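You operate a simulated robot arm through the tools that you are given. There is no shell and no other tool.

Carry out the task below with a simulated robot arm. There is one attempt and no reset: what you move stays moved.

Task
Fill the red machine to the 40 litre mark and close up.
Fine: the nozzle goes into the steel cup under the fill cap, then back in its holder before the cap is closed; no puddle on the floor. Where these are worked on the way, their far stop is far enough and under half their travel is too little: fill cap.

Only the result counts: the job must be done as asked and must still hold three seconds after the hand-in. Knocking over, shifting, dropping, spilling or breaking anything else fails it. Lids that push on must go on centred and level and be pressed home; caps that screw on are set level and turned clockwise until they are tight.

Robot
A 7-joint arm with a three-finger gripper, fixed in place. Base frame: the origin is on the floor under the middle of its stand, x ahead of it, y to its left, z up. Lengths are in mm, angles in rad, forces in N, time in s.
It reaches about 1342 mm from its shoulder. Its first joint turns from -2.897 to 2.897 rad. Payload 2.69 kg.
The TCP is the grasp point between the finger pads, 30 mm short of the fingertips. In the tool frame z runs along the fingers and y along their closing line. The gripper opens to 128 mm; its body begins 117 mm behind the TCP.
Orientation is told as [roll, pitch, yaw] about the base's x, y, z axes, in that order, counted from this pose: with the fingers straight down and closing along the base's y, the tool's x points along the base's -x, its y along +y and its z along -z.

Tools
- The arm moves only by the tool move_arm. Its argument "commands" is a list that holds one entry, the list of rows, each a list of 7 numbers: the shift along the tool's x, y, z in mm, then the turn, a rotation vector about the tool's x, y, z in rad, then the finger opening in mm, from 0 to 128. In form: [[[tx, ty, tz, wx, wy, wz, grip], ...]]. A call has 1 to 20 rows; each row shifts and turns the commanded pose from where the row before left it, along the tool's axes as they then stand. Rows are played at 5 a second. More than 50 mm and 0.15 rad between two rows, or a gripper value outside its range, and nothing of the call is played. A pose out of reach is approached as far as the arm can. The call stops where the force on the tool passes 90 N (or 10 N more than at its start, if that is more) or the arm is blocked; 0.2 s more then pass. The fingers move at their own pace (about 127 mm/s each) and stop on an object; they squeeze with about 41 N. The grip force told is the motor's: it shows also when the fingers shut on nothing. Time passes only in rows, and 0.2 s behind the last, so rows that do not move let the fingers close. The reply holds the time, the measured pose of the TCP, the force on the tool along the base axes, the opening and the grip force, in the units named above and with some noise, with the torque about the TCP (base axes, N m) and any sound that the robot's microphone picked up.
- Cameras (640 x 400 px; columns grow to the right, rows downward): "scene" is fixed at [405.8, 509.4, 1444.2]; the picture's right is [-0.93, -0.36, 0.00], its down [-0.18, 0.45, -0.87] and it looks along [0.32, -0.81, -0.49] (base axes); focal length 284 px, centre (320, 200). "wrist" rides on the gripper at [58, 54, -131] in the tool frame; the picture's right is [-0.68, 0.74, 0.00], its down [-0.62, -0.57, -0.55] and it looks along [-0.40, -0.37, 0.84] (tool axes); focal length 234 px, centre (320, 200). There is no depth. A picture from a camera that has moved, and an enlarged one, comes with that camera's place and axes in the base frame and with its lens. The place of the scene camera against the robot may be out by one fixed shift of up to 25 mm in any direction.
- capture(camera): a new picture of that camera. It takes no simulated time.
- move_column(by): moves the trunk up (or, below 0, down) by that many mm; the arm rides with it, the base frame stays. It gives what a move gives, with no picture.
- close_up(camera, box): a new picture of the part [left, top, right, bottom] of that camera's present view, enlarged. It takes no simulated time.
- close_job(): hands the job in; it is judged then, once.

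Nothing tells you positions but the pictures and the camera data. Unless the task says otherwise, let go and move clear before handing in.

The tools are called as a command line: name --argument value ..., lists and objects as JSON in quotes. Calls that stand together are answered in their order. move_arm: Moves the arm, as the interface text tells. Its arguments: {"type":"object","properties":{"commands":{"type":"array","items":{"type":"array","items":{"type":"array","items":{"type":"number"}}}}},"required":["commands"]} The other tools are called the same way: move_column (by) moves the trunk up or down; capture (camera) takes a picture; close_up (camera, box) takes an enlarged picture of a part of a camera's view; close_job () hands the job in.

At the start:

```text
time_s: 0.0
eef_pos: [506.2, -266.5, 1285.6]
ee_rot: [0.001, -0.001, -0.001]
force: [0.9, 1.0, -0.6]
moment: [-0.01, 0.01, -0.04]
gripper_width: 128.0
finger_force: 0.1
trunk travel left (down, up): [-150.0, 200.0]
```

scene: 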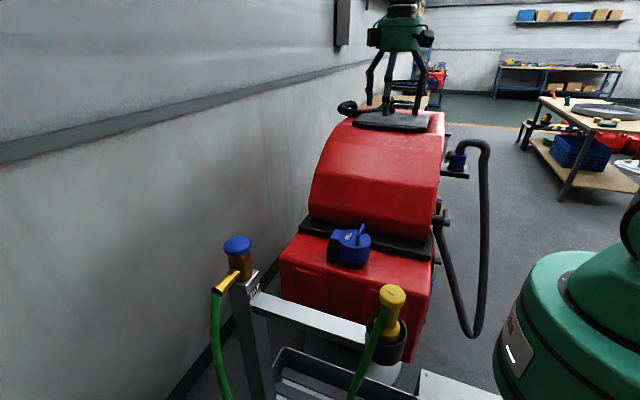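
wrist: 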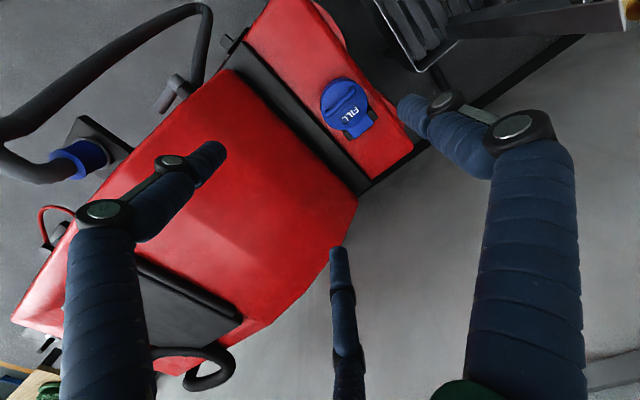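

I see a red floor machine with a blue FILL cap, a yellow nozzle in a black holder and a blue-topped tap on a post. I'll look closer before moving anything.

close_up --camera "scene" --box '[200, 210, 440, 400]'

close_up --camera "scene" --box '[300, 0, 500, 220]'

close_up --camera "wrist" --box '[220, 0, 460, 200]'

close_up --camera "scene" --box '[340, 280, 440, 400]'

close_up --camera "scene" --box '[200, 220, 280, 300]'

```text
2.11 times, centred on (320, 305) of scene
camera zoom: at [405.8, 509.4, 1444.2], right [-0.93, -0.36, 0.0], down [-0.18, 0.45, -0.87], along [0.32, -0.81, -0.49], focal length 597 px, centre (320, -21)
```

zoom: 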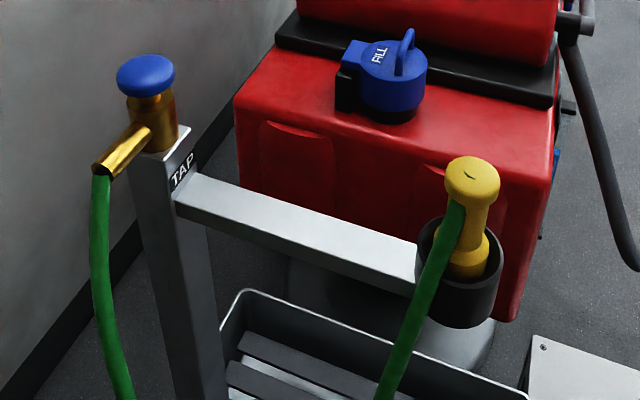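

```text
1.82 times, centred on (400, 110) of scene
camera zoom: at [405.8, 509.4, 1444.2], right [-0.93, -0.36, 0.0], down [-0.18, 0.45, -0.87], along [0.32, -0.81, -0.49], focal length 516 px, centre (174, 364)
```

zoom: 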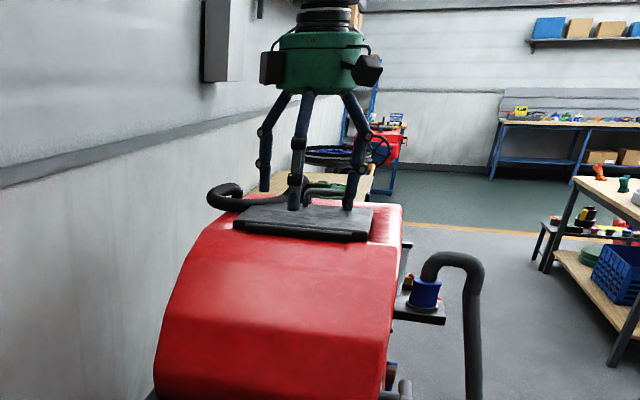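

```text
2.00 times, centred on (340, 100) of wrist
camera zoom: at [448.7, -211.7, 1416.3], right [0.68, 0.74, 0.0], down [0.62, -0.57, 0.55], along [0.4, -0.37, -0.84], focal length 468 px, centre (280, 400)
```

zoom: 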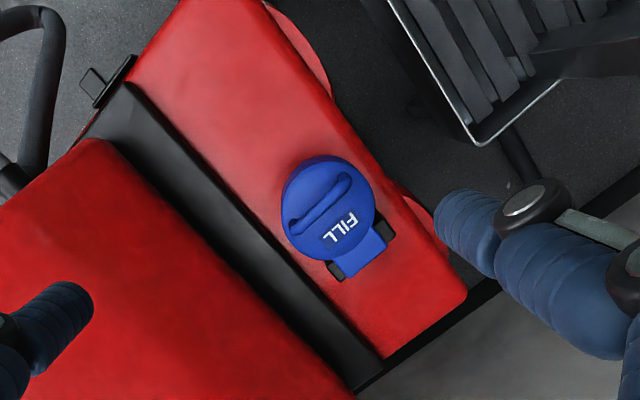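

```text
3.33 times, centred on (390, 340) of scene
camera zoom: at [405.8, 509.4, 1444.2], right [-0.93, -0.36, 0.0], down [-0.18, 0.45, -0.87], along [0.32, -0.81, -0.49], focal length 946 px, centre (87, -267)
```

zoom: 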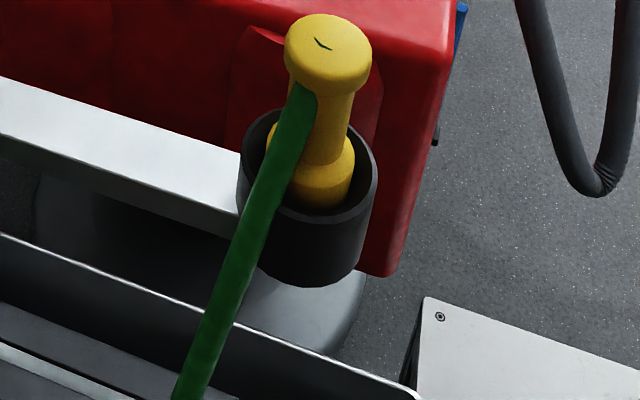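

```text
5.00 times, centred on (240, 260) of scene
camera zoom: at [405.8, 509.4, 1444.2], right [-0.93, -0.36, 0.0], down [-0.18, 0.45, -0.87], along [0.32, -0.81, -0.49], focal length 1418 px, centre (720, -100)
```

zoom: 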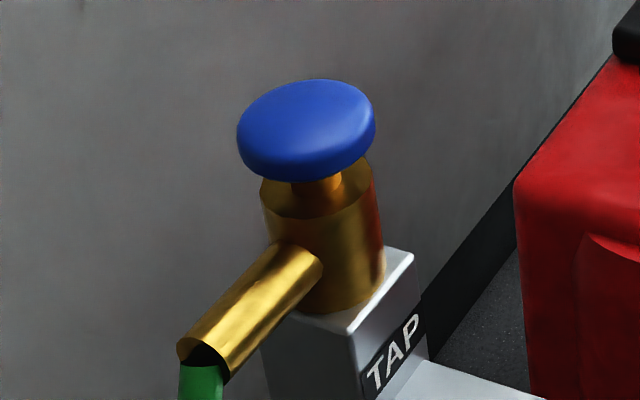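

The fill cap is hinged on its far-x side, with its bar handle near (569, -244, 838). The nozzle, its holder and the tap sit towards +y, so I'll move the wrist camera there at this safe height to locate them.

move_arm --commands '[[[0, 40, 0, 0, 0, 0, 128], [0, 40, 0, 0, 0, 0, 128], [0, 40, 0, 0, 0, 0, 128], [0, 40, 0, 0, 0, 0, 128], [0, 40, 0, 0, 0, 0, 128], [0, 40, 0, 0, 0, 0, 128], [0, 40, 0, 0, 0, 0, 128]]]'

capture --camera "wrist"

capture --camera "scene"

```text
time_s: 1.6
eef_pos: [508.3, 11.7, 1286.2]
ee_rot: [0.001, 0.0, 0.002]
force: [0.1, 0.1, 0.0]
moment: [0.03, -0.01, -0.02]
gripper_width: 127.9
finger_force: 0.1
trunk travel left (down, up): [-150.0, 200.0]
```

```text
taken
camera wrist: at [450.2, 64.9, 1415.9], right [0.68, 0.74, 0.0], down [0.62, -0.57, 0.55], along [0.4, -0.37, -0.84], focal length 234 px, centre (320, 200)
```

wrist: 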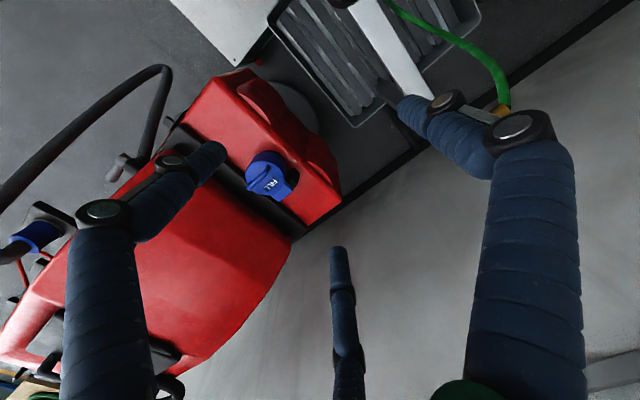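

```text
taken
```

scene: 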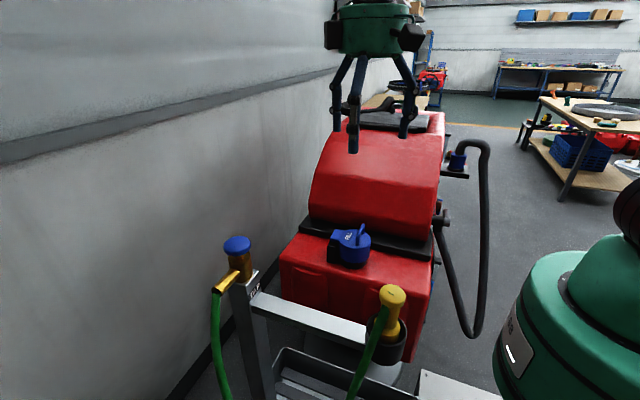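

The holder is just outside the wrist view, so I'll move further back and left at the same height.

move_arm --commands '[[[30, 35, 0, 0, 0, 0, 128], [30, 35, 0, 0, 0, 0, 128], [30, 35, 0, 0, 0, 0, 128], [30, 35, 0, 0, 0, 0, 128], [30, 35, 0, 0, 0, 0, 128], [30, 35, 0, 0, 0, 0, 128]]]'

capture --camera "wrist"

capture --camera "scene"

```text
time_s: 3.0
eef_pos: [326.2, 226.0, 1282.6]
ee_rot: [0.0, 0.001, 0.0]
force: [0.1, -0.3, 1.3]
moment: [0.0, 0.0, 0.0]
gripper_width: 128.2
finger_force: 0.1
trunk travel left (down, up): [-150.0, 200.0]
```

```text
taken
camera wrist: at [267.5, 279.6, 1412.9], right [0.68, 0.74, 0.0], down [0.62, -0.57, 0.55], along [0.4, -0.37, -0.84], focal length 234 px, centre (320, 200)
```

wrist: 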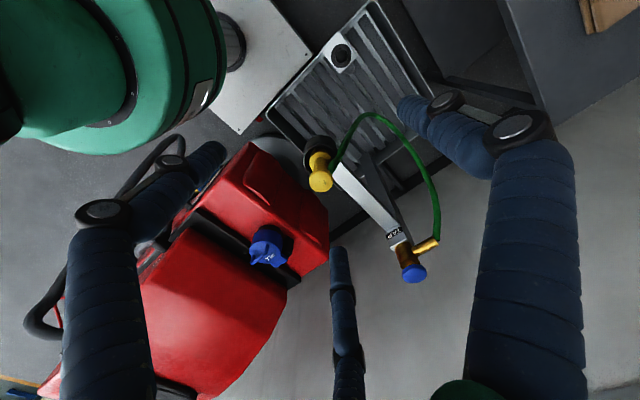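

```text
taken
```

scene: 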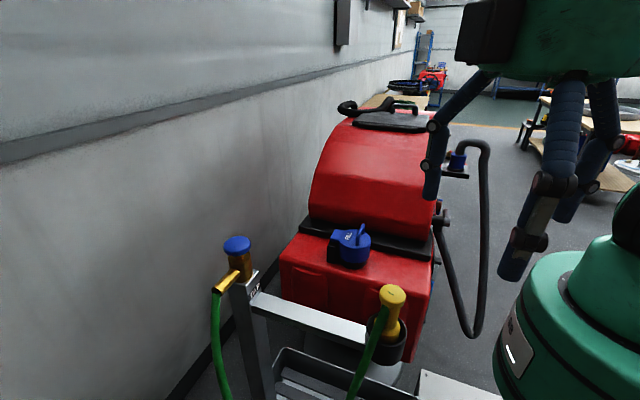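

I can now see the nozzle, holder, bar and tap. I'll zoom in for precise pixel positions.

close_up --camera "wrist" --box '[280, 120, 440, 220]'

close_up --camera "wrist" --box '[360, 200, 480, 300]'

close_up --camera "wrist" --box '[200, 200, 320, 290]'

close_up --camera "wrist" --box '[0, 180, 340, 400]'

```text
4.00 times, centred on (360, 170) of wrist
camera zoom: at [267.5, 279.6, 1412.9], right [0.68, 0.74, 0.0], down [0.62, -0.57, 0.55], along [0.4, -0.37, -0.84], focal length 937 px, centre (160, 320)
```

zoom: 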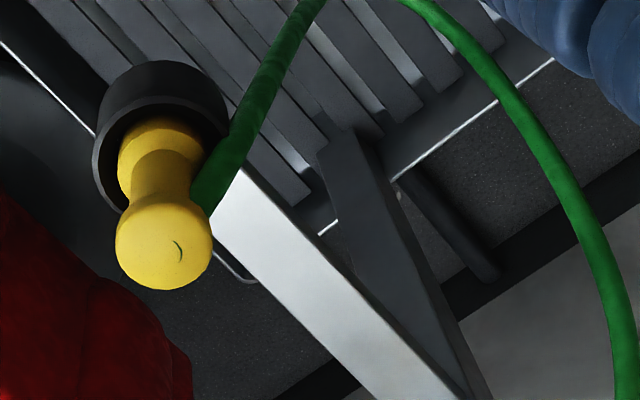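

```text
4.00 times, centred on (420, 250) of wrist
camera zoom: at [267.5, 279.6, 1412.9], right [0.68, 0.74, 0.0], down [0.62, -0.57, 0.55], along [0.4, -0.37, -0.84], focal length 937 px, centre (-80, 0)
```

zoom: 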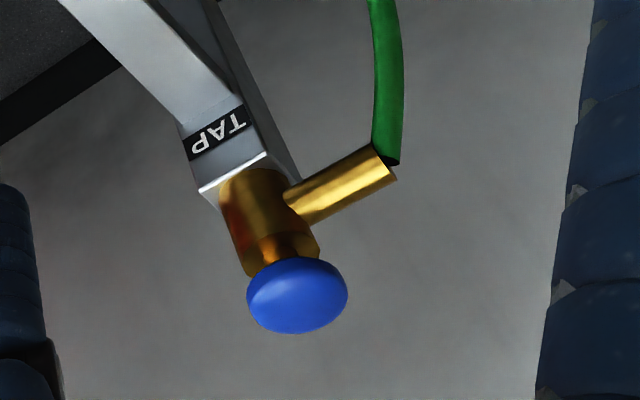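

```text
4.44 times, centred on (260, 245) of wrist
camera zoom: at [267.5, 279.6, 1412.9], right [0.68, 0.74, 0.0], down [0.62, -0.57, 0.55], along [0.4, -0.37, -0.84], focal length 1041 px, centre (587, 0)
```

zoom: 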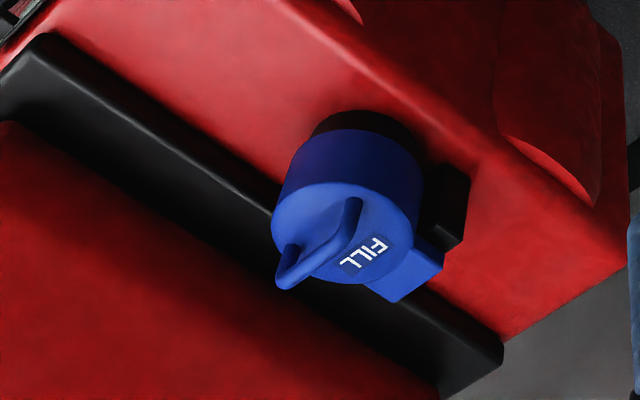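

```text
1.82 times, centred on (170, 290) of wrist
camera zoom: at [267.5, 279.6, 1412.9], right [0.68, 0.74, 0.0], down [0.62, -0.57, 0.55], along [0.4, -0.37, -0.84], focal length 426 px, centre (593, 36)
```

zoom: 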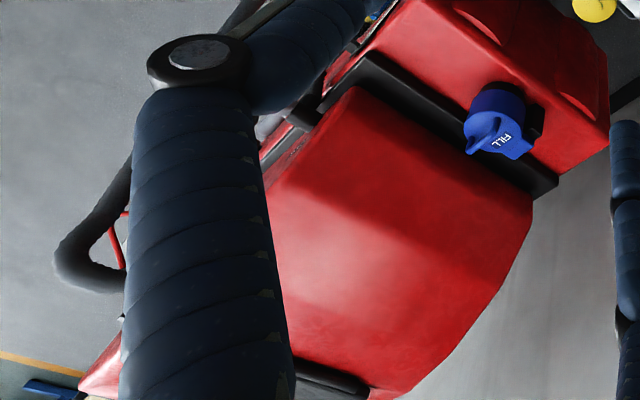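

The cap top triangulates to about (570, -246, 850). The nozzle and tap stand near y≈160, z≈1090. A second wrist view from further along x will give me their positions without relying on the scene camera.

move_arm --commands '[[[-42, 0, 0, 0, 0, 0, 128], [-42, 0, 0, 0, 0, 0, 128], [-42, 0, 0, 0, 0, 0, 128], [-42, 0, 0, 0, 0, 0, 128], [-42, 0, 0, 0, 0, 0, 128], [-42, 0, 0, 0, 0, 0, 128]]]'

capture --camera "wrist"

close_up --camera "wrist" --box '[120, 0, 280, 100]'

close_up --camera "wrist" --box '[260, 130, 420, 230]'

```text
time_s: 4.4
eef_pos: [578.0, 223.7, 1287.9]
ee_rot: [0.0, -0.001, 0.002]
force: [0.3, -0.1, 0.1]
moment: [0.02, -0.03, 0.0]
gripper_width: 127.7
finger_force: 0.0
trunk travel left (down, up): [-150.0, 200.0]
```

```text
taken
camera wrist: at [520.5, 278.2, 1418.1], right [0.68, 0.74, 0.0], down [0.62, -0.56, 0.55], along [0.4, -0.37, -0.84], focal length 234 px, centre (320, 200)
```

wrist: 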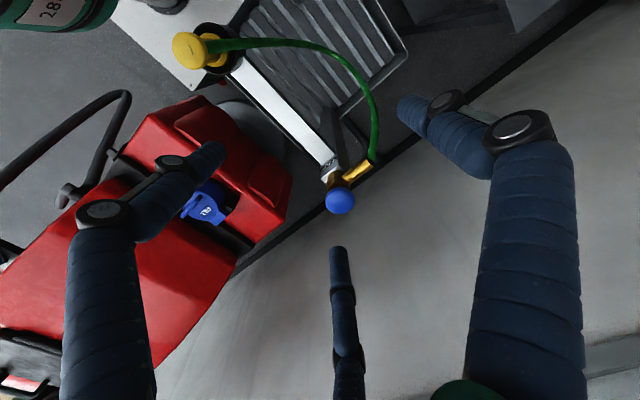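

```text
4.00 times, centred on (200, 50) of wrist
camera zoom: at [520.5, 278.2, 1418.1], right [0.68, 0.74, 0.0], down [0.62, -0.56, 0.55], along [0.4, -0.37, -0.84], focal length 937 px, centre (800, 800)
```

zoom: 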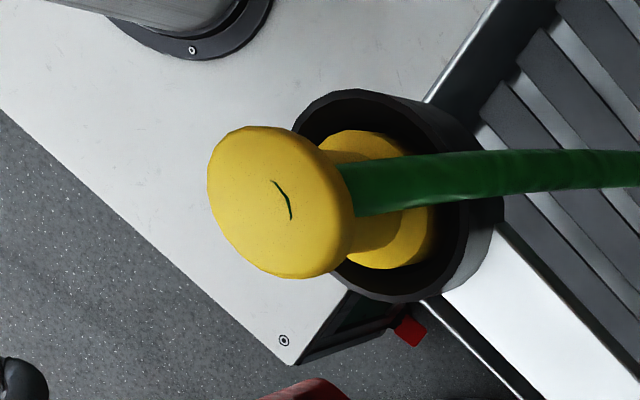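

```text
4.00 times, centred on (340, 180) of wrist
camera zoom: at [520.5, 278.2, 1418.1], right [0.68, 0.74, 0.0], down [0.62, -0.56, 0.55], along [0.4, -0.37, -0.84], focal length 937 px, centre (240, 280)
```

zoom: 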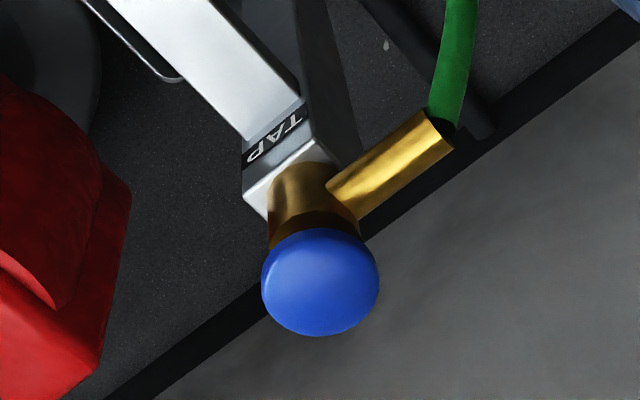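

Triangulated: nozzle top centre ≈ (410, 150, 1061) and tap knob ≈ (709, 152, 1075), both reliable. I still need the level gauge, so I'll look at the machine's sides.

close_up --camera "scene" --box '[400, 180, 500, 370]'

close_up --camera "scene" --box '[270, 200, 450, 310]'

close_up --camera "wrist" --box '[0, 60, 160, 260]'

```text
2.11 times, centred on (450, 275) of scene
camera zoom: at [405.8, 509.4, 1444.2], right [-0.93, -0.36, 0.0], down [-0.18, 0.45, -0.87], along [0.32, -0.81, -0.49], focal length 597 px, centre (46, 42)
```

zoom: 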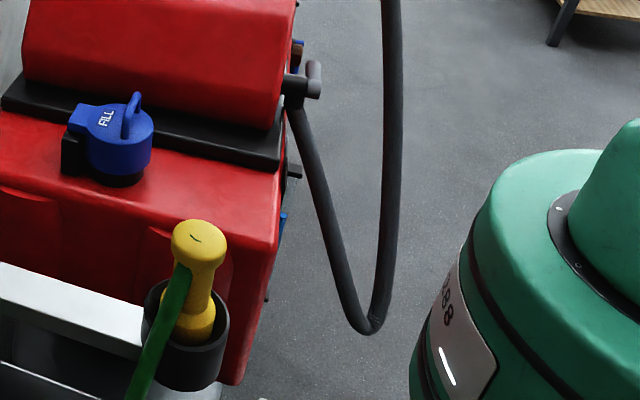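

```text
3.56 times, centred on (360, 255) of scene
camera zoom: at [405.8, 509.4, 1444.2], right [-0.93, -0.36, 0.0], down [-0.18, 0.45, -0.87], along [0.32, -0.81, -0.49], focal length 1008 px, centre (178, 4)
```

zoom: 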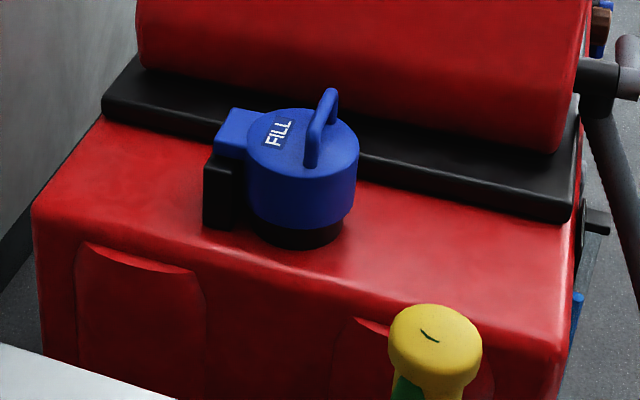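

```text
2.00 times, centred on (80, 160) of wrist
camera zoom: at [520.5, 278.2, 1418.1], right [0.68, 0.74, 0.0], down [0.62, -0.56, 0.55], along [0.4, -0.37, -0.84], focal length 468 px, centre (800, 280)
```

zoom: 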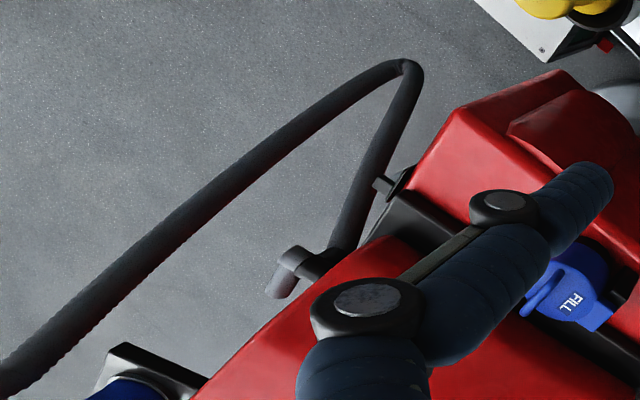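

Something blue sits on the machine's robot-facing (-x) side, probably the gauge. I'll bring the arm back high over that side and turn the camera to look at it.

move_arm --commands '[[[35, -40, 0, 0, 0, 0, 128], [35, -40, 0, 0, 0, 0, 128], [35, -40, 0, 0, 0, 0, 128], [35, -40, 0, 0, 0, 0, 128], [35, -40, 0, 0, 0, 0, 128], [35, -40, 0, 0, 0, 0, 128], [35, -40, 0, 0, 0, 0, 128], [35, -40, 0, 0, 0, 0, 128], [35, -40, 0, 0, 0, 0, 128]]]'

capture --camera "wrist"

capture --camera "scene"

```text
refused: row 1 steps farther than a row can; nothing moved
```

```text
taken
camera wrist: at [520.5, 278.2, 1418.1], right [0.68, 0.74, 0.0], down [0.62, -0.56, 0.55], along [0.4, -0.37, -0.84], focal length 234 px, centre (320, 200)
```

wrist: 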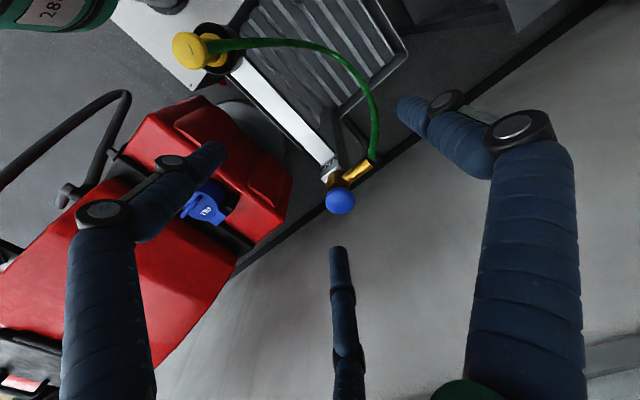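

```text
taken
```

scene: 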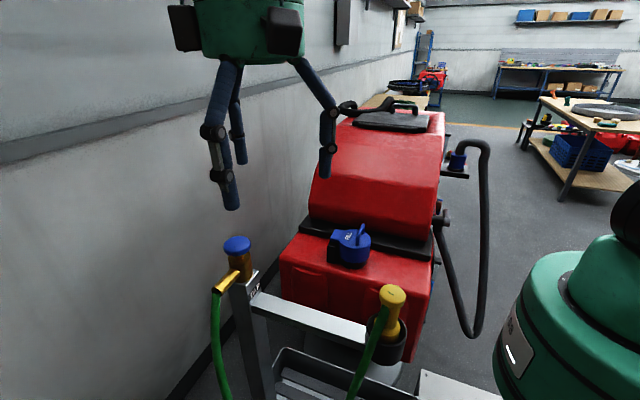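

That row's combined step exceeded 50 mm, so nothing moved. I'll repeat it with smaller steps.

move_arm --commands '[[[30, -36, 0, 0, 0, 0, 128], [30, -36, 0, 0, 0, 0, 128], [30, -36, 0, 0, 0, 0, 128], [30, -36, 0, 0, 0, 0, 128], [30, -36, 0, 0, 0, 0, 128], [30, -36, 0, 0, 0, 0, 128], [30, -36, 0, 0, 0, 0, 128], [30, -36, 0, 0, 0, 0, 128], [30, -36, 0, 0, 0, 0, 128], [30, -36, 0, 0, 0, 0, 128]]]'

capture --camera "wrist"

capture --camera "scene"

```text
time_s: 6.6
eef_pos: [276.1, -138.8, 1285.5]
ee_rot: [-0.001, 0.002, 0.002]
force: [0.9, 0.1, 0.0]
moment: [0.03, 0.05, -0.02]
gripper_width: 128.1
finger_force: 0.0
trunk travel left (down, up): [-150.0, 200.0]
```

```text
taken
camera wrist: at [218.9, -83.2, 1416.1], right [0.68, 0.74, 0.0], down [0.62, -0.56, 0.55], along [0.4, -0.37, -0.84], focal length 234 px, centre (320, 200)
```

wrist: 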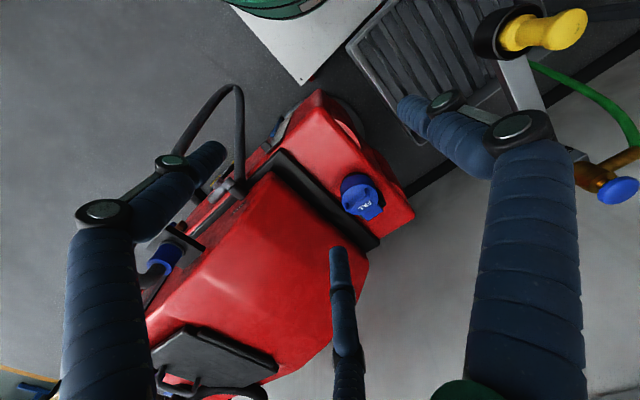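

```text
taken
```

scene: 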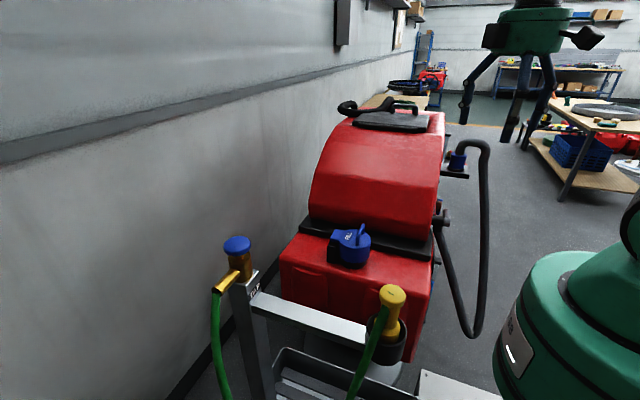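

close_up --camera "wrist" --box '[180, 70, 340, 220]'

move_arm --commands '[[[35, 0, 0, 0, 0, 0, 128], [35, 0, 0, 0, 0, 0, 128], [35, 0, 0, 0, 0, 0, 128]]]'

capture --camera "wrist"

close_up --camera "wrist" --box '[220, 60, 400, 200]'

```text
2.67 times, centred on (260, 145) of wrist
camera zoom: at [218.9, -83.2, 1416.1], right [0.68, 0.74, 0.0], down [0.62, -0.56, 0.55], along [0.4, -0.37, -0.84], focal length 624 px, centre (480, 347)
```

zoom: 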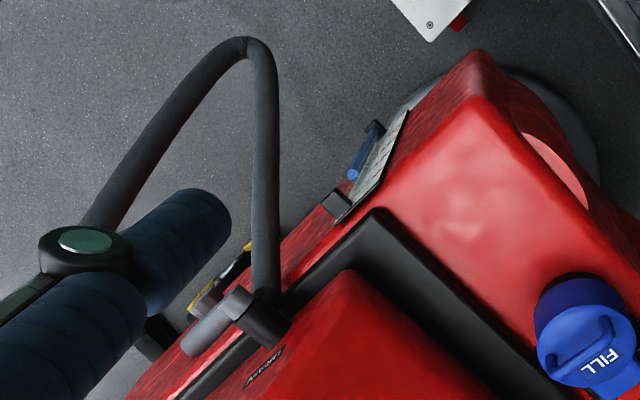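

```text
time_s: 7.4
eef_pos: [169.5, -138.6, 1285.0]
ee_rot: [0.0, 0.0, 0.0]
force: [0.3, -0.4, -0.1]
moment: [0.0, -0.03, 0.03]
gripper_width: 128.2
finger_force: 0.0
trunk travel left (down, up): [-150.0, 200.0]
```

```text
taken
camera wrist: at [110.6, -83.3, 1414.8], right [0.68, 0.74, 0.0], down [0.62, -0.57, 0.55], along [0.4, -0.37, -0.84], focal length 234 px, centre (320, 200)
```

wrist: 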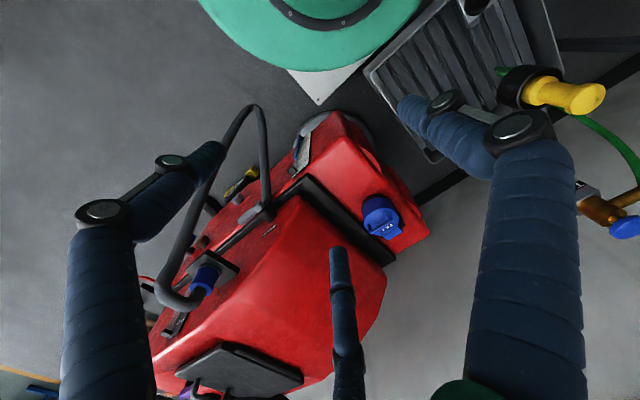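

```text
2.86 times, centred on (310, 130) of wrist
camera zoom: at [110.6, -83.3, 1414.8], right [0.68, 0.74, 0.0], down [0.62, -0.57, 0.55], along [0.4, -0.37, -0.84], focal length 669 px, centre (349, 400)
```

zoom: 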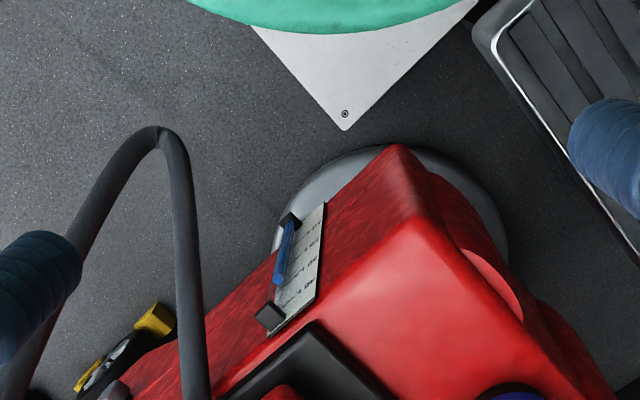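

There's the gauge: a marked plate with a blue level column on the machine's robot-facing side. I'll zoom in on it.

close_up --camera "wrist" --box '[278, 128, 322, 182]'

close_up --camera "wrist" --box '[140, 150, 280, 340]'

```text
7.41 times, centred on (300, 155) of wrist
camera zoom: at [110.6, -83.3, 1414.8], right [0.68, 0.74, 0.0], down [0.62, -0.57, 0.55], along [0.4, -0.37, -0.84], focal length 1735 px, centre (468, 533)
```

zoom: 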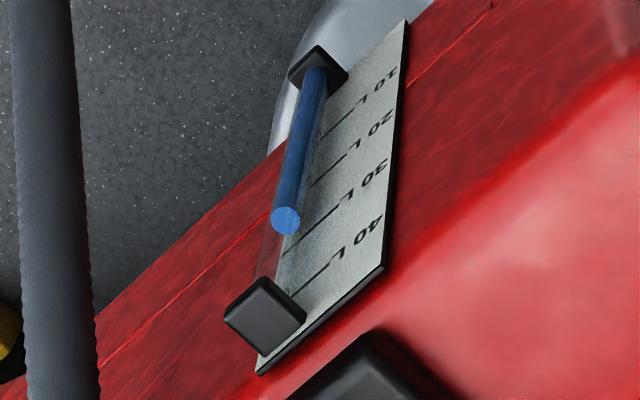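

```text
2.11 times, centred on (210, 245) of wrist
camera zoom: at [110.6, -83.3, 1414.8], right [0.68, 0.74, 0.0], down [0.62, -0.57, 0.55], along [0.4, -0.37, -0.84], focal length 493 px, centre (552, 105)
```

zoom: 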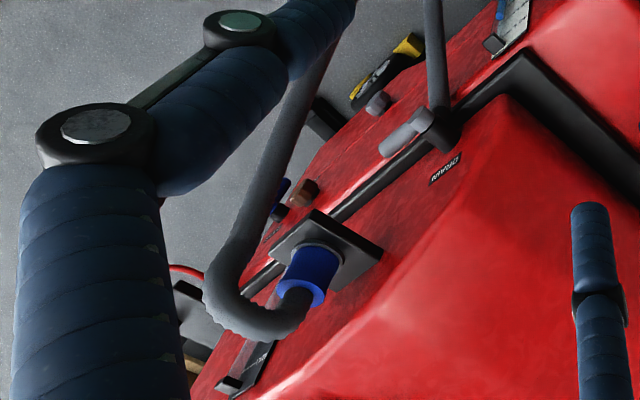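

The gauge now reads a bit under 30 L, with marks at 10, 20, 30 and 40. I'll check whether the scene camera can also see the tube, and get a better view of the gauge from here.

close_up --camera "scene" --box '[410, 230, 460, 330]'

close_up --camera "scene" --box '[425, 255, 445, 320]'

```text
4.00 times, centred on (435, 280) of scene
camera zoom: at [405.8, 509.4, 1444.2], right [-0.93, -0.36, 0.0], down [-0.18, 0.45, -0.87], along [0.32, -0.81, -0.49], focal length 1135 px, centre (-140, -120)
```

zoom: 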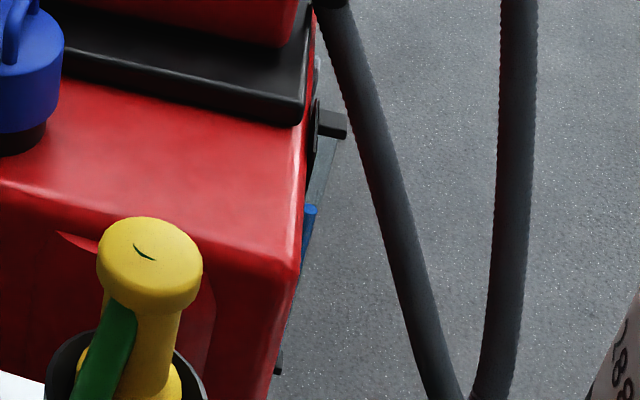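

```text
6.15 times, centred on (435, 288) of scene
camera zoom: at [405.8, 509.4, 1444.2], right [-0.93, -0.36, 0.0], down [-0.18, 0.45, -0.87], along [0.32, -0.81, -0.49], focal length 1746 px, centre (-388, -338)
```

zoom: 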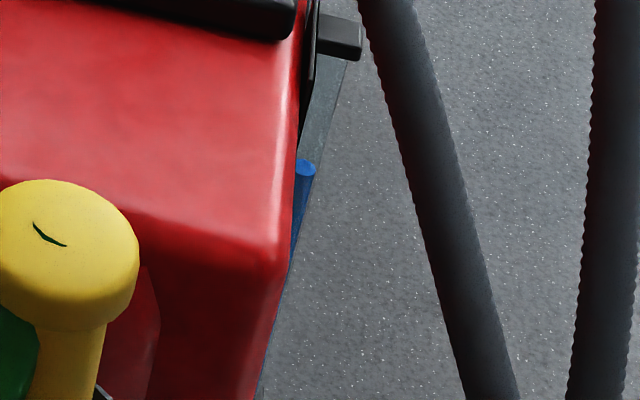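

close_up --camera "wrist" --box '[288, 136, 312, 176]'

close_up --camera "wrist" --box '[290, 156, 306, 166]'

```text
10.00 times, centred on (300, 156) of wrist
camera zoom: at [110.6, -83.3, 1414.8], right [0.68, 0.74, 0.0], down [0.62, -0.57, 0.55], along [0.4, -0.37, -0.84], focal length 2342 px, centre (520, 640)
```

zoom: 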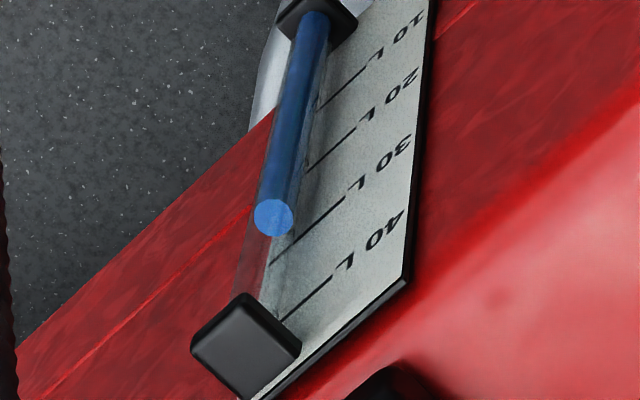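

```text
16.00 times, centred on (298, 161) of wrist
camera zoom: at [110.6, -83.3, 1414.8], right [0.68, 0.74, 0.0], down [0.62, -0.57, 0.55], along [0.4, -0.37, -0.84], focal length 3747 px, centre (672, 824)
```

zoom: 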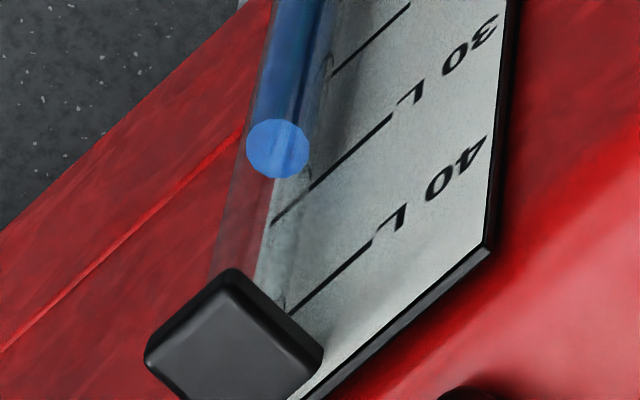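

I need better depth on the gauge tube, so I'll lower the wrist camera and move it closer to the robot. The hose loop is well away at y<-350.

move_arm --commands '[[[10, 0, 38, 0, 0, 0, 128], [10, 0, 38, 0, 0, 0, 128], [10, 0, 38, 0, 0, 0, 128], [10, 0, 38, 0, 0, 0, 128]]]'

capture --camera "wrist"

close_up --camera "wrist" --box '[270, 160, 350, 210]'

```text
time_s: 8.4
eef_pos: [140.2, -132.2, 1136.9]
ee_rot: [-0.009, -0.008, 0.046]
force: [-0.9, -0.3, -1.2]
moment: [-0.01, -0.07, 0.03]
gripper_width: 127.9
finger_force: 0.1
trunk travel left (down, up): [-150.0, 200.0]
```

```text
taken
camera wrist: at [78.7, -79.5, 1265.5], right [0.64, 0.77, 0.0], down [0.64, -0.53, 0.56], along [0.43, -0.36, -0.83], focal length 234 px, centre (320, 200)
```

wrist: 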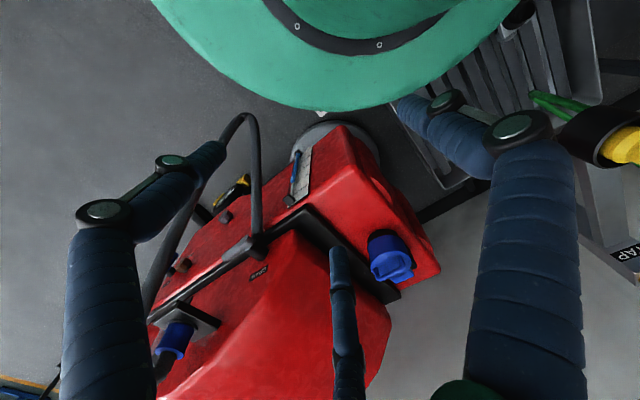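

```text
8.00 times, centred on (310, 185) of wrist
camera zoom: at [78.7, -79.5, 1265.5], right [0.64, 0.77, 0.0], down [0.64, -0.53, 0.56], along [0.43, -0.36, -0.83], focal length 1873 px, centre (400, 320)
```

zoom: 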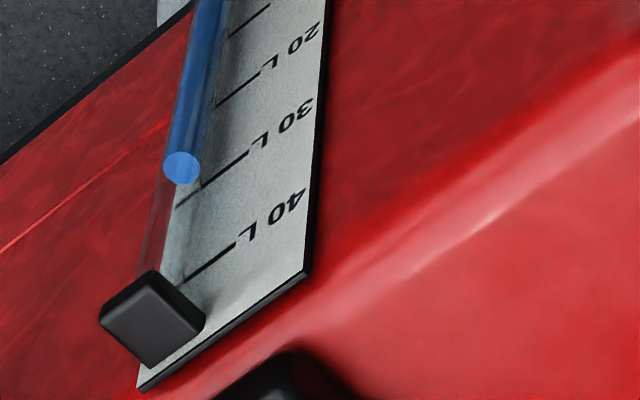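

The gauge tube stands about 15 mm in front of its plate. My estimate is column top z≈639, 40 L mark z≈695 and 30 L mark z≈629, so the tank holds about 31–32 L. Next I'll move above the cap with the gripper turned 90° to study the handle.

move_arm --commands '[[[-15, 0, -45, 0, 0, 0, 128], [-20, 0, -40, 0, 0, 0, 128], [-45, -10, -10, 0, 0, 0, 128], [-45, -10, 0, 0, 0, 0, 128], [-45, -10, 0, 0, 0, 0, 128], [-45, -10, 0, 0, 0, 0, 128], [-45, -10, 0, 0, 0, 0, 128], [-45, -10, 0, 0, 0, 0, 128], [-45, -10, 0, 0, 0, 0, 128], [-45, -10, 0, 0, 0, 0, 128]]]'

move_arm --commands '[[[0, 0, 0, 0, 0, -0.143, 128], [0, 0, 0, 0, 0, -0.143, 128], [0, 0, 0, 0, 0, -0.143, 128], [0, 0, 0, 0, 0, -0.143, 128], [0, 0, 0, 0, 0, -0.143, 128], [0, 0, 0, 0, 0, -0.143, 128], [0, 0, 0, 0, 0, -0.143, 128], [0, 0, 0, 0, 0, -0.143, 128], [0, 0, 0, 0, 0, -0.143, 128], [0, 0, 0, 0, 0, -0.143, 128], [0, 0, 0, 0, 0, -0.141, 128]]]'

capture --camera "wrist"

capture --camera "scene"

```text
time_s: 10.6
eef_pos: [527.9, -216.1, 1225.0]
ee_rot: [0.0, 0.001, -0.001]
force: [-0.2, 0.4, -0.1]
moment: [0.0, -0.01, -0.02]
gripper_width: 127.8
finger_force: 0.0
trunk travel left (down, up): [-150.0, 200.0]
```

```text
time_s: 13.0
eef_pos: [528.4, -214.6, 1229.4]
ee_rot: [0.0, 0.0, 1.573]
force: [-0.1, 0.3, 0.8]
moment: [-0.01, 0.0, 0.02]
gripper_width: 127.9
finger_force: 0.0
trunk travel left (down, up): [-150.0, 200.0]
```

```text
taken
camera wrist: at [476.1, -273.3, 1359.5], right [-0.74, 0.67, 0.0], down [0.56, 0.62, 0.55], along [0.37, 0.41, -0.84], focal length 234 px, centre (320, 200)
```

wrist: 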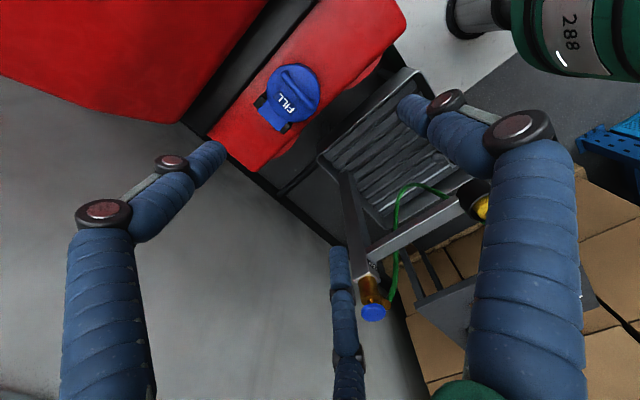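

```text
taken
```

scene: 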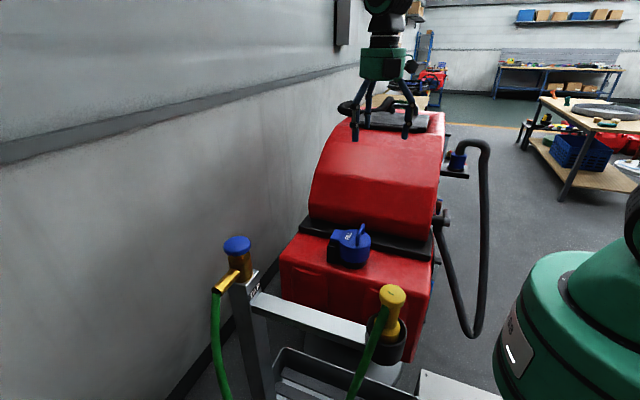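

move_arm --commands '[[[8, -4, 45, 0, 0, 0, 128], [8, -4, 45, 0, 0, 0, 128], [8, -4, 45, 0, 0, 0, 128], [7, -5, 40, 0, 0, 0, 128]]]'

capture --camera "wrist"

close_up --camera "wrist" --box '[240, 60, 400, 180]'

close_up --camera "scene" --box '[300, 140, 420, 290]'

```text
time_s: 14.0
eef_pos: [544.5, -249.8, 1051.3]
ee_rot: [0.0, 0.001, 1.572]
force: [0.1, 0.2, 0.9]
moment: [-0.01, -0.03, 0.04]
gripper_width: 127.7
finger_force: 0.0
trunk travel left (down, up): [-150.0, 200.0]
```

```text
taken
camera wrist: at [491.0, -308.2, 1182.2], right [-0.74, 0.68, 0.0], down [0.56, 0.62, 0.55], along [0.37, 0.4, -0.84], focal length 234 px, centre (320, 200)
```

wrist: 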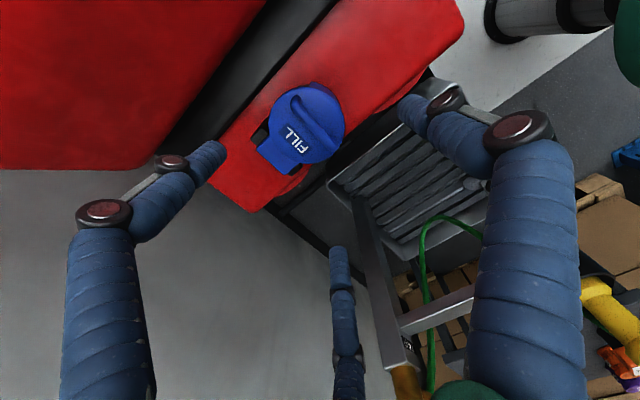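

```text
3.33 times, centred on (320, 120) of wrist
camera zoom: at [491.0, -308.2, 1182.2], right [-0.74, 0.68, 0.0], down [0.56, 0.62, 0.55], along [0.37, 0.4, -0.84], focal length 781 px, centre (320, 467)
```

zoom: 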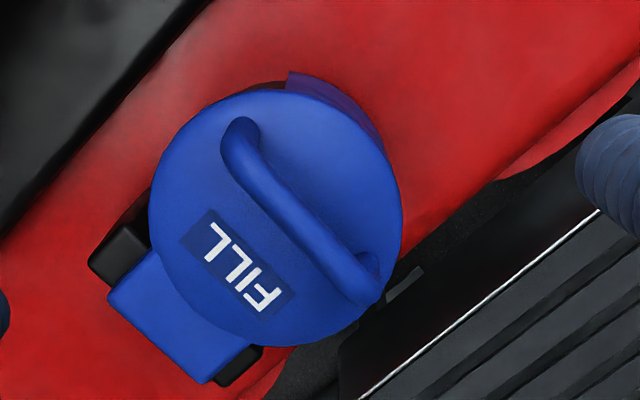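

```text
2.67 times, centred on (360, 215) of scene
camera zoom: at [405.8, 509.4, 1444.2], right [-0.93, -0.36, 0.0], down [-0.18, 0.45, -0.87], along [0.32, -0.81, -0.49], focal length 756 px, centre (213, 160)
```

zoom: 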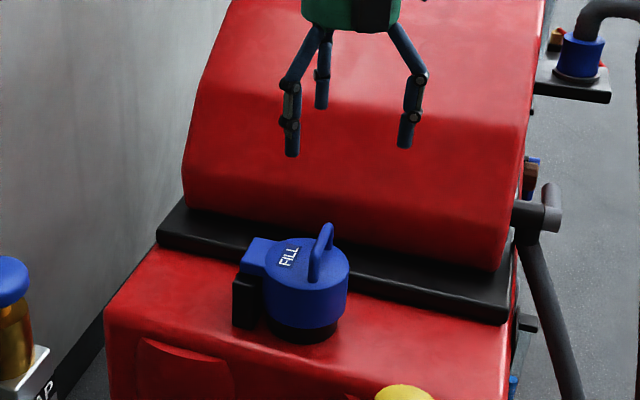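

close_up --camera "wrist" --box '[280, 75, 350, 145]'

close_up --camera "scene" --box '[320, 215, 380, 275]'

```text
5.71 times, centred on (315, 110) of wrist
camera zoom: at [491.0, -308.2, 1182.2], right [-0.74, 0.68, 0.0], down [0.56, 0.62, 0.55], along [0.37, 0.4, -0.84], focal length 1338 px, centre (349, 714)
```

zoom: 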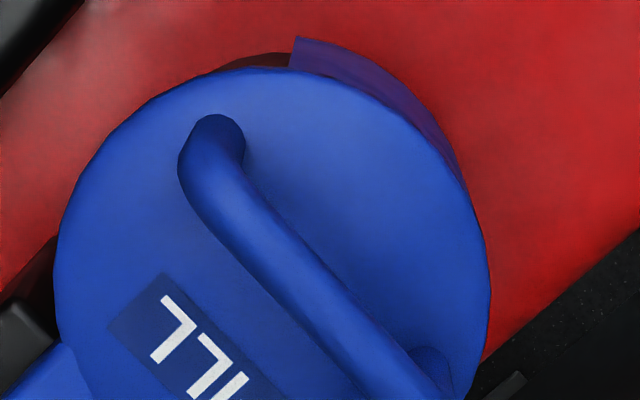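

```text
6.67 times, centred on (350, 245) of scene
camera zoom: at [405.8, 509.4, 1444.2], right [-0.93, -0.36, 0.0], down [-0.18, 0.45, -0.87], along [0.32, -0.81, -0.49], focal length 1891 px, centre (120, -100)
```

zoom: 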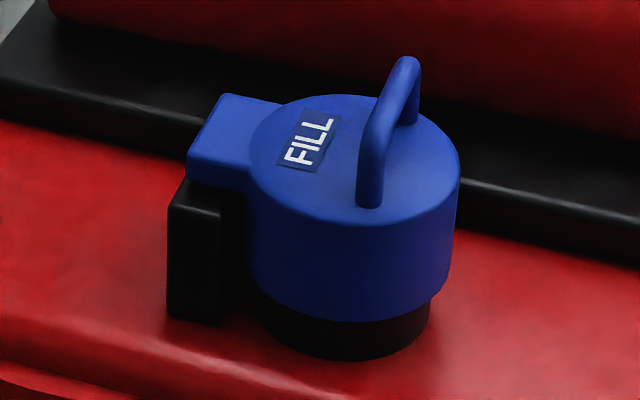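

The handle is an arch with its bar along y at about x≈552, z≈890, spanning y≈-285 to -211, and the hinge is near (643, 835). Before approaching, I'll check in free air how the three fingers close.

move_arm --commands '[[[0, 0, 0, 0, 0, 0, 40], [0, 0, 0, 0, 0, 0, 40], [0, 0, 0, 0, 0, 0, 40]]]'

capture --camera "wrist"

close_up --camera "scene" --box '[300, 120, 420, 240]'

move_arm --commands '[[[0, 0, 0, 0, 0, 0, 12], [0, 0, 0, 0, 0, 0, 12], [0, 0, 0, 0, 0, 0, 12]]]'

capture --camera "wrist"

close_up --camera "scene" --box '[300, 120, 420, 240]'

```text
time_s: 14.8
eef_pos: [543.9, -249.6, 1051.3]
ee_rot: [0.0, 0.0, 1.57]
force: [0.1, 1.1, -0.1]
moment: [-0.03, 0.01, 0.0]
gripper_width: 39.9
finger_force: 0.0
trunk travel left (down, up): [-150.0, 200.0]
```

```text
taken
camera wrist: at [491.3, -308.4, 1182.2], right [-0.74, 0.68, 0.0], down [0.57, 0.62, 0.55], along [0.37, 0.4, -0.84], focal length 234 px, centre (320, 200)
```

wrist: 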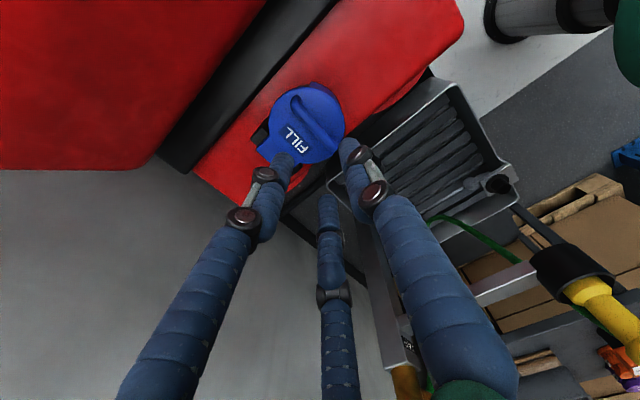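

```text
3.33 times, centred on (360, 180) of scene
camera zoom: at [405.8, 509.4, 1444.2], right [-0.93, -0.36, 0.0], down [-0.18, 0.45, -0.87], along [0.32, -0.81, -0.49], focal length 946 px, centre (187, 267)
```

zoom: 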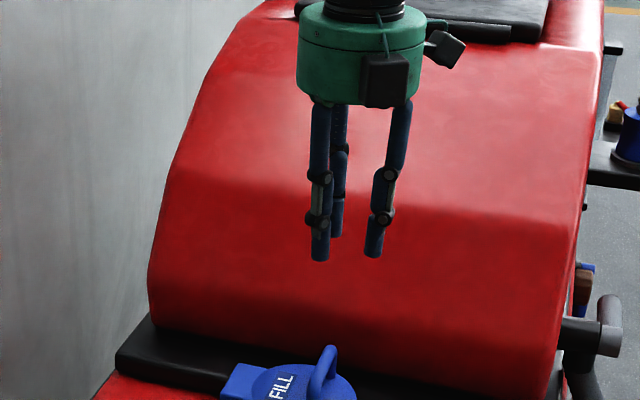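

```text
time_s: 15.6
eef_pos: [545.4, -250.4, 1053.4]
ee_rot: [-0.001, -0.001, 1.571]
force: [-0.6, -1.2, 0.0]
moment: [-0.01, -0.01, -0.01]
gripper_width: 12.0
finger_force: 0.0
trunk travel left (down, up): [-150.0, 200.0]
```

```text
taken
camera wrist: at [491.2, -308.3, 1182.3], right [-0.74, 0.68, 0.0], down [0.57, 0.62, 0.55], along [0.37, 0.4, -0.84], focal length 234 px, centre (320, 200)
```

wrist: 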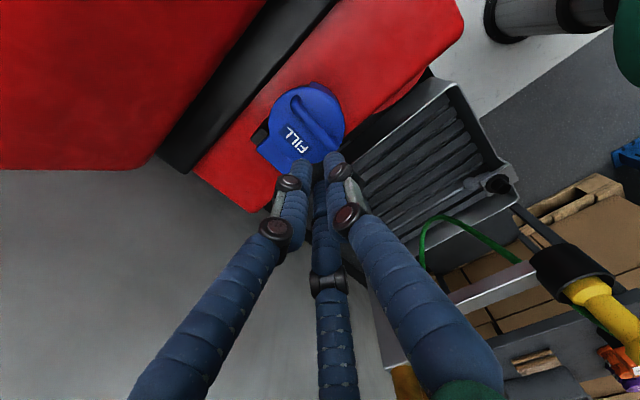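

```text
3.33 times, centred on (360, 180) of scene
camera zoom: at [405.8, 509.4, 1444.2], right [-0.93, -0.36, 0.0], down [-0.18, 0.45, -0.87], along [0.32, -0.81, -0.49], focal length 946 px, centre (187, 267)
```

zoom: 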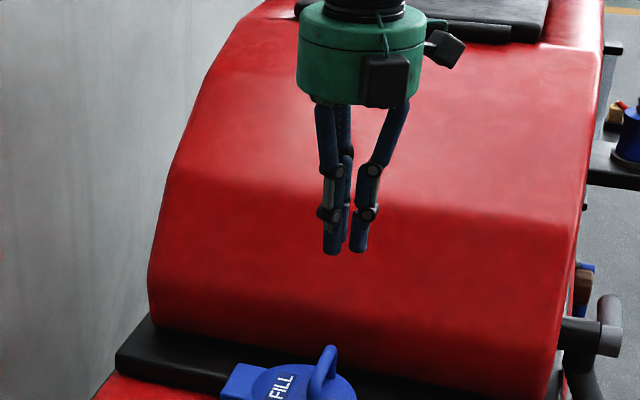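

The fingers converge radially at 120°, so gripped bars settle about 5 mm towards the single finger. I'll straddle the bar with a 62 mm opening, centred at x≈557, and descend.

move_arm --commands '[[[-2, -12, 30, 0, 0, 0, 62], [0, 0, 40, 0, 0, 0, 62], [0, 0, 40, 0, 0, 0, 62]]]'

close_up --camera "scene" --box '[310, 190, 400, 280]'

capture --camera "wrist"

```text
time_s: 16.4
eef_pos: [558.3, -245.8, 943.2]
ee_rot: [-0.001, -0.002, 1.571]
force: [0.2, 0.9, 0.1]
moment: [0.0, -0.01, 0.02]
gripper_width: 61.9
finger_force: 0.1
trunk travel left (down, up): [-150.0, 200.0]
```

```text
4.44 times, centred on (355, 235) of scene
camera zoom: at [405.8, 509.4, 1444.2], right [-0.93, -0.36, 0.0], down [-0.18, 0.45, -0.87], along [0.32, -0.81, -0.49], focal length 1261 px, centre (164, 44)
```

zoom: 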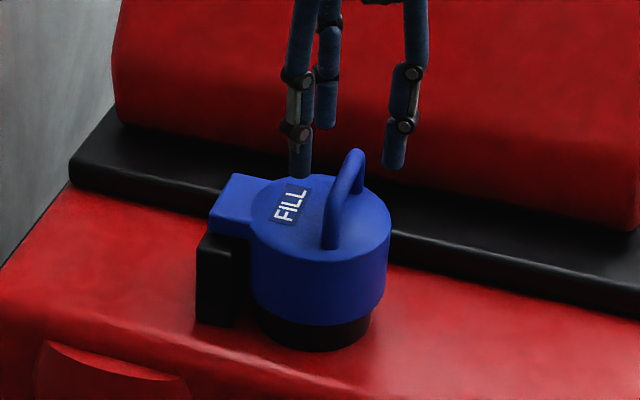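

```text
taken
camera wrist: at [505.0, -303.6, 1072.9], right [-0.74, 0.68, 0.0], down [0.56, 0.62, 0.55], along [0.37, 0.4, -0.84], focal length 234 px, centre (320, 200)
```

wrist: 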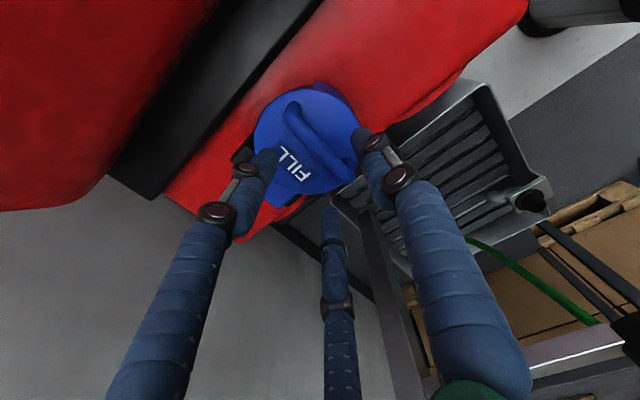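

move_arm --commands '[[[1, 3, 24, 0, 0, 0, 62], [1, 0, 22, 0, 0, 0, 62]]]'

close_up --camera "scene" --box '[310, 190, 400, 280]'

close_up --camera "wrist" --box '[220, 70, 420, 220]'

```text
time_s: 17.0
eef_pos: [555.6, -246.8, 898.1]
ee_rot: [0.0, -0.001, 1.571]
force: [0.3, -0.3, 0.4]
moment: [0.01, -0.02, -0.01]
gripper_width: 62.0
finger_force: 0.0
trunk travel left (down, up): [-150.0, 200.0]
```

```text
4.44 times, centred on (355, 235) of scene
camera zoom: at [405.8, 509.4, 1444.2], right [-0.93, -0.36, 0.0], down [-0.18, 0.45, -0.87], along [0.32, -0.81, -0.49], focal length 1261 px, centre (164, 44)
```

zoom: 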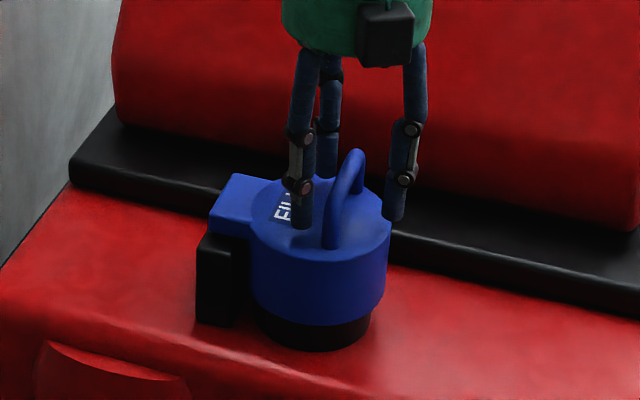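

```text
2.67 times, centred on (320, 145) of wrist
camera zoom: at [501.8, -305.4, 1028.0], right [-0.74, 0.68, 0.0], down [0.57, 0.62, 0.55], along [0.37, 0.4, -0.84], focal length 624 px, centre (320, 347)
```

zoom: 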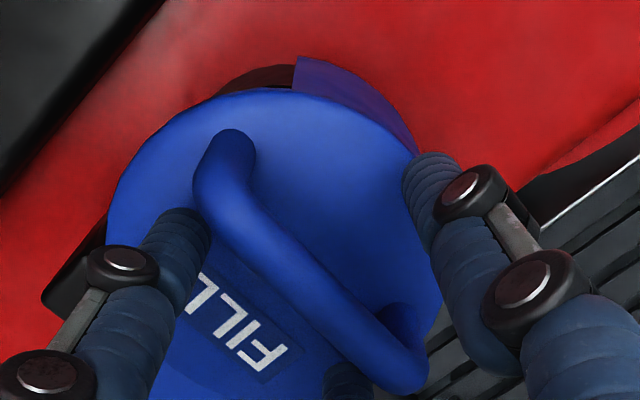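

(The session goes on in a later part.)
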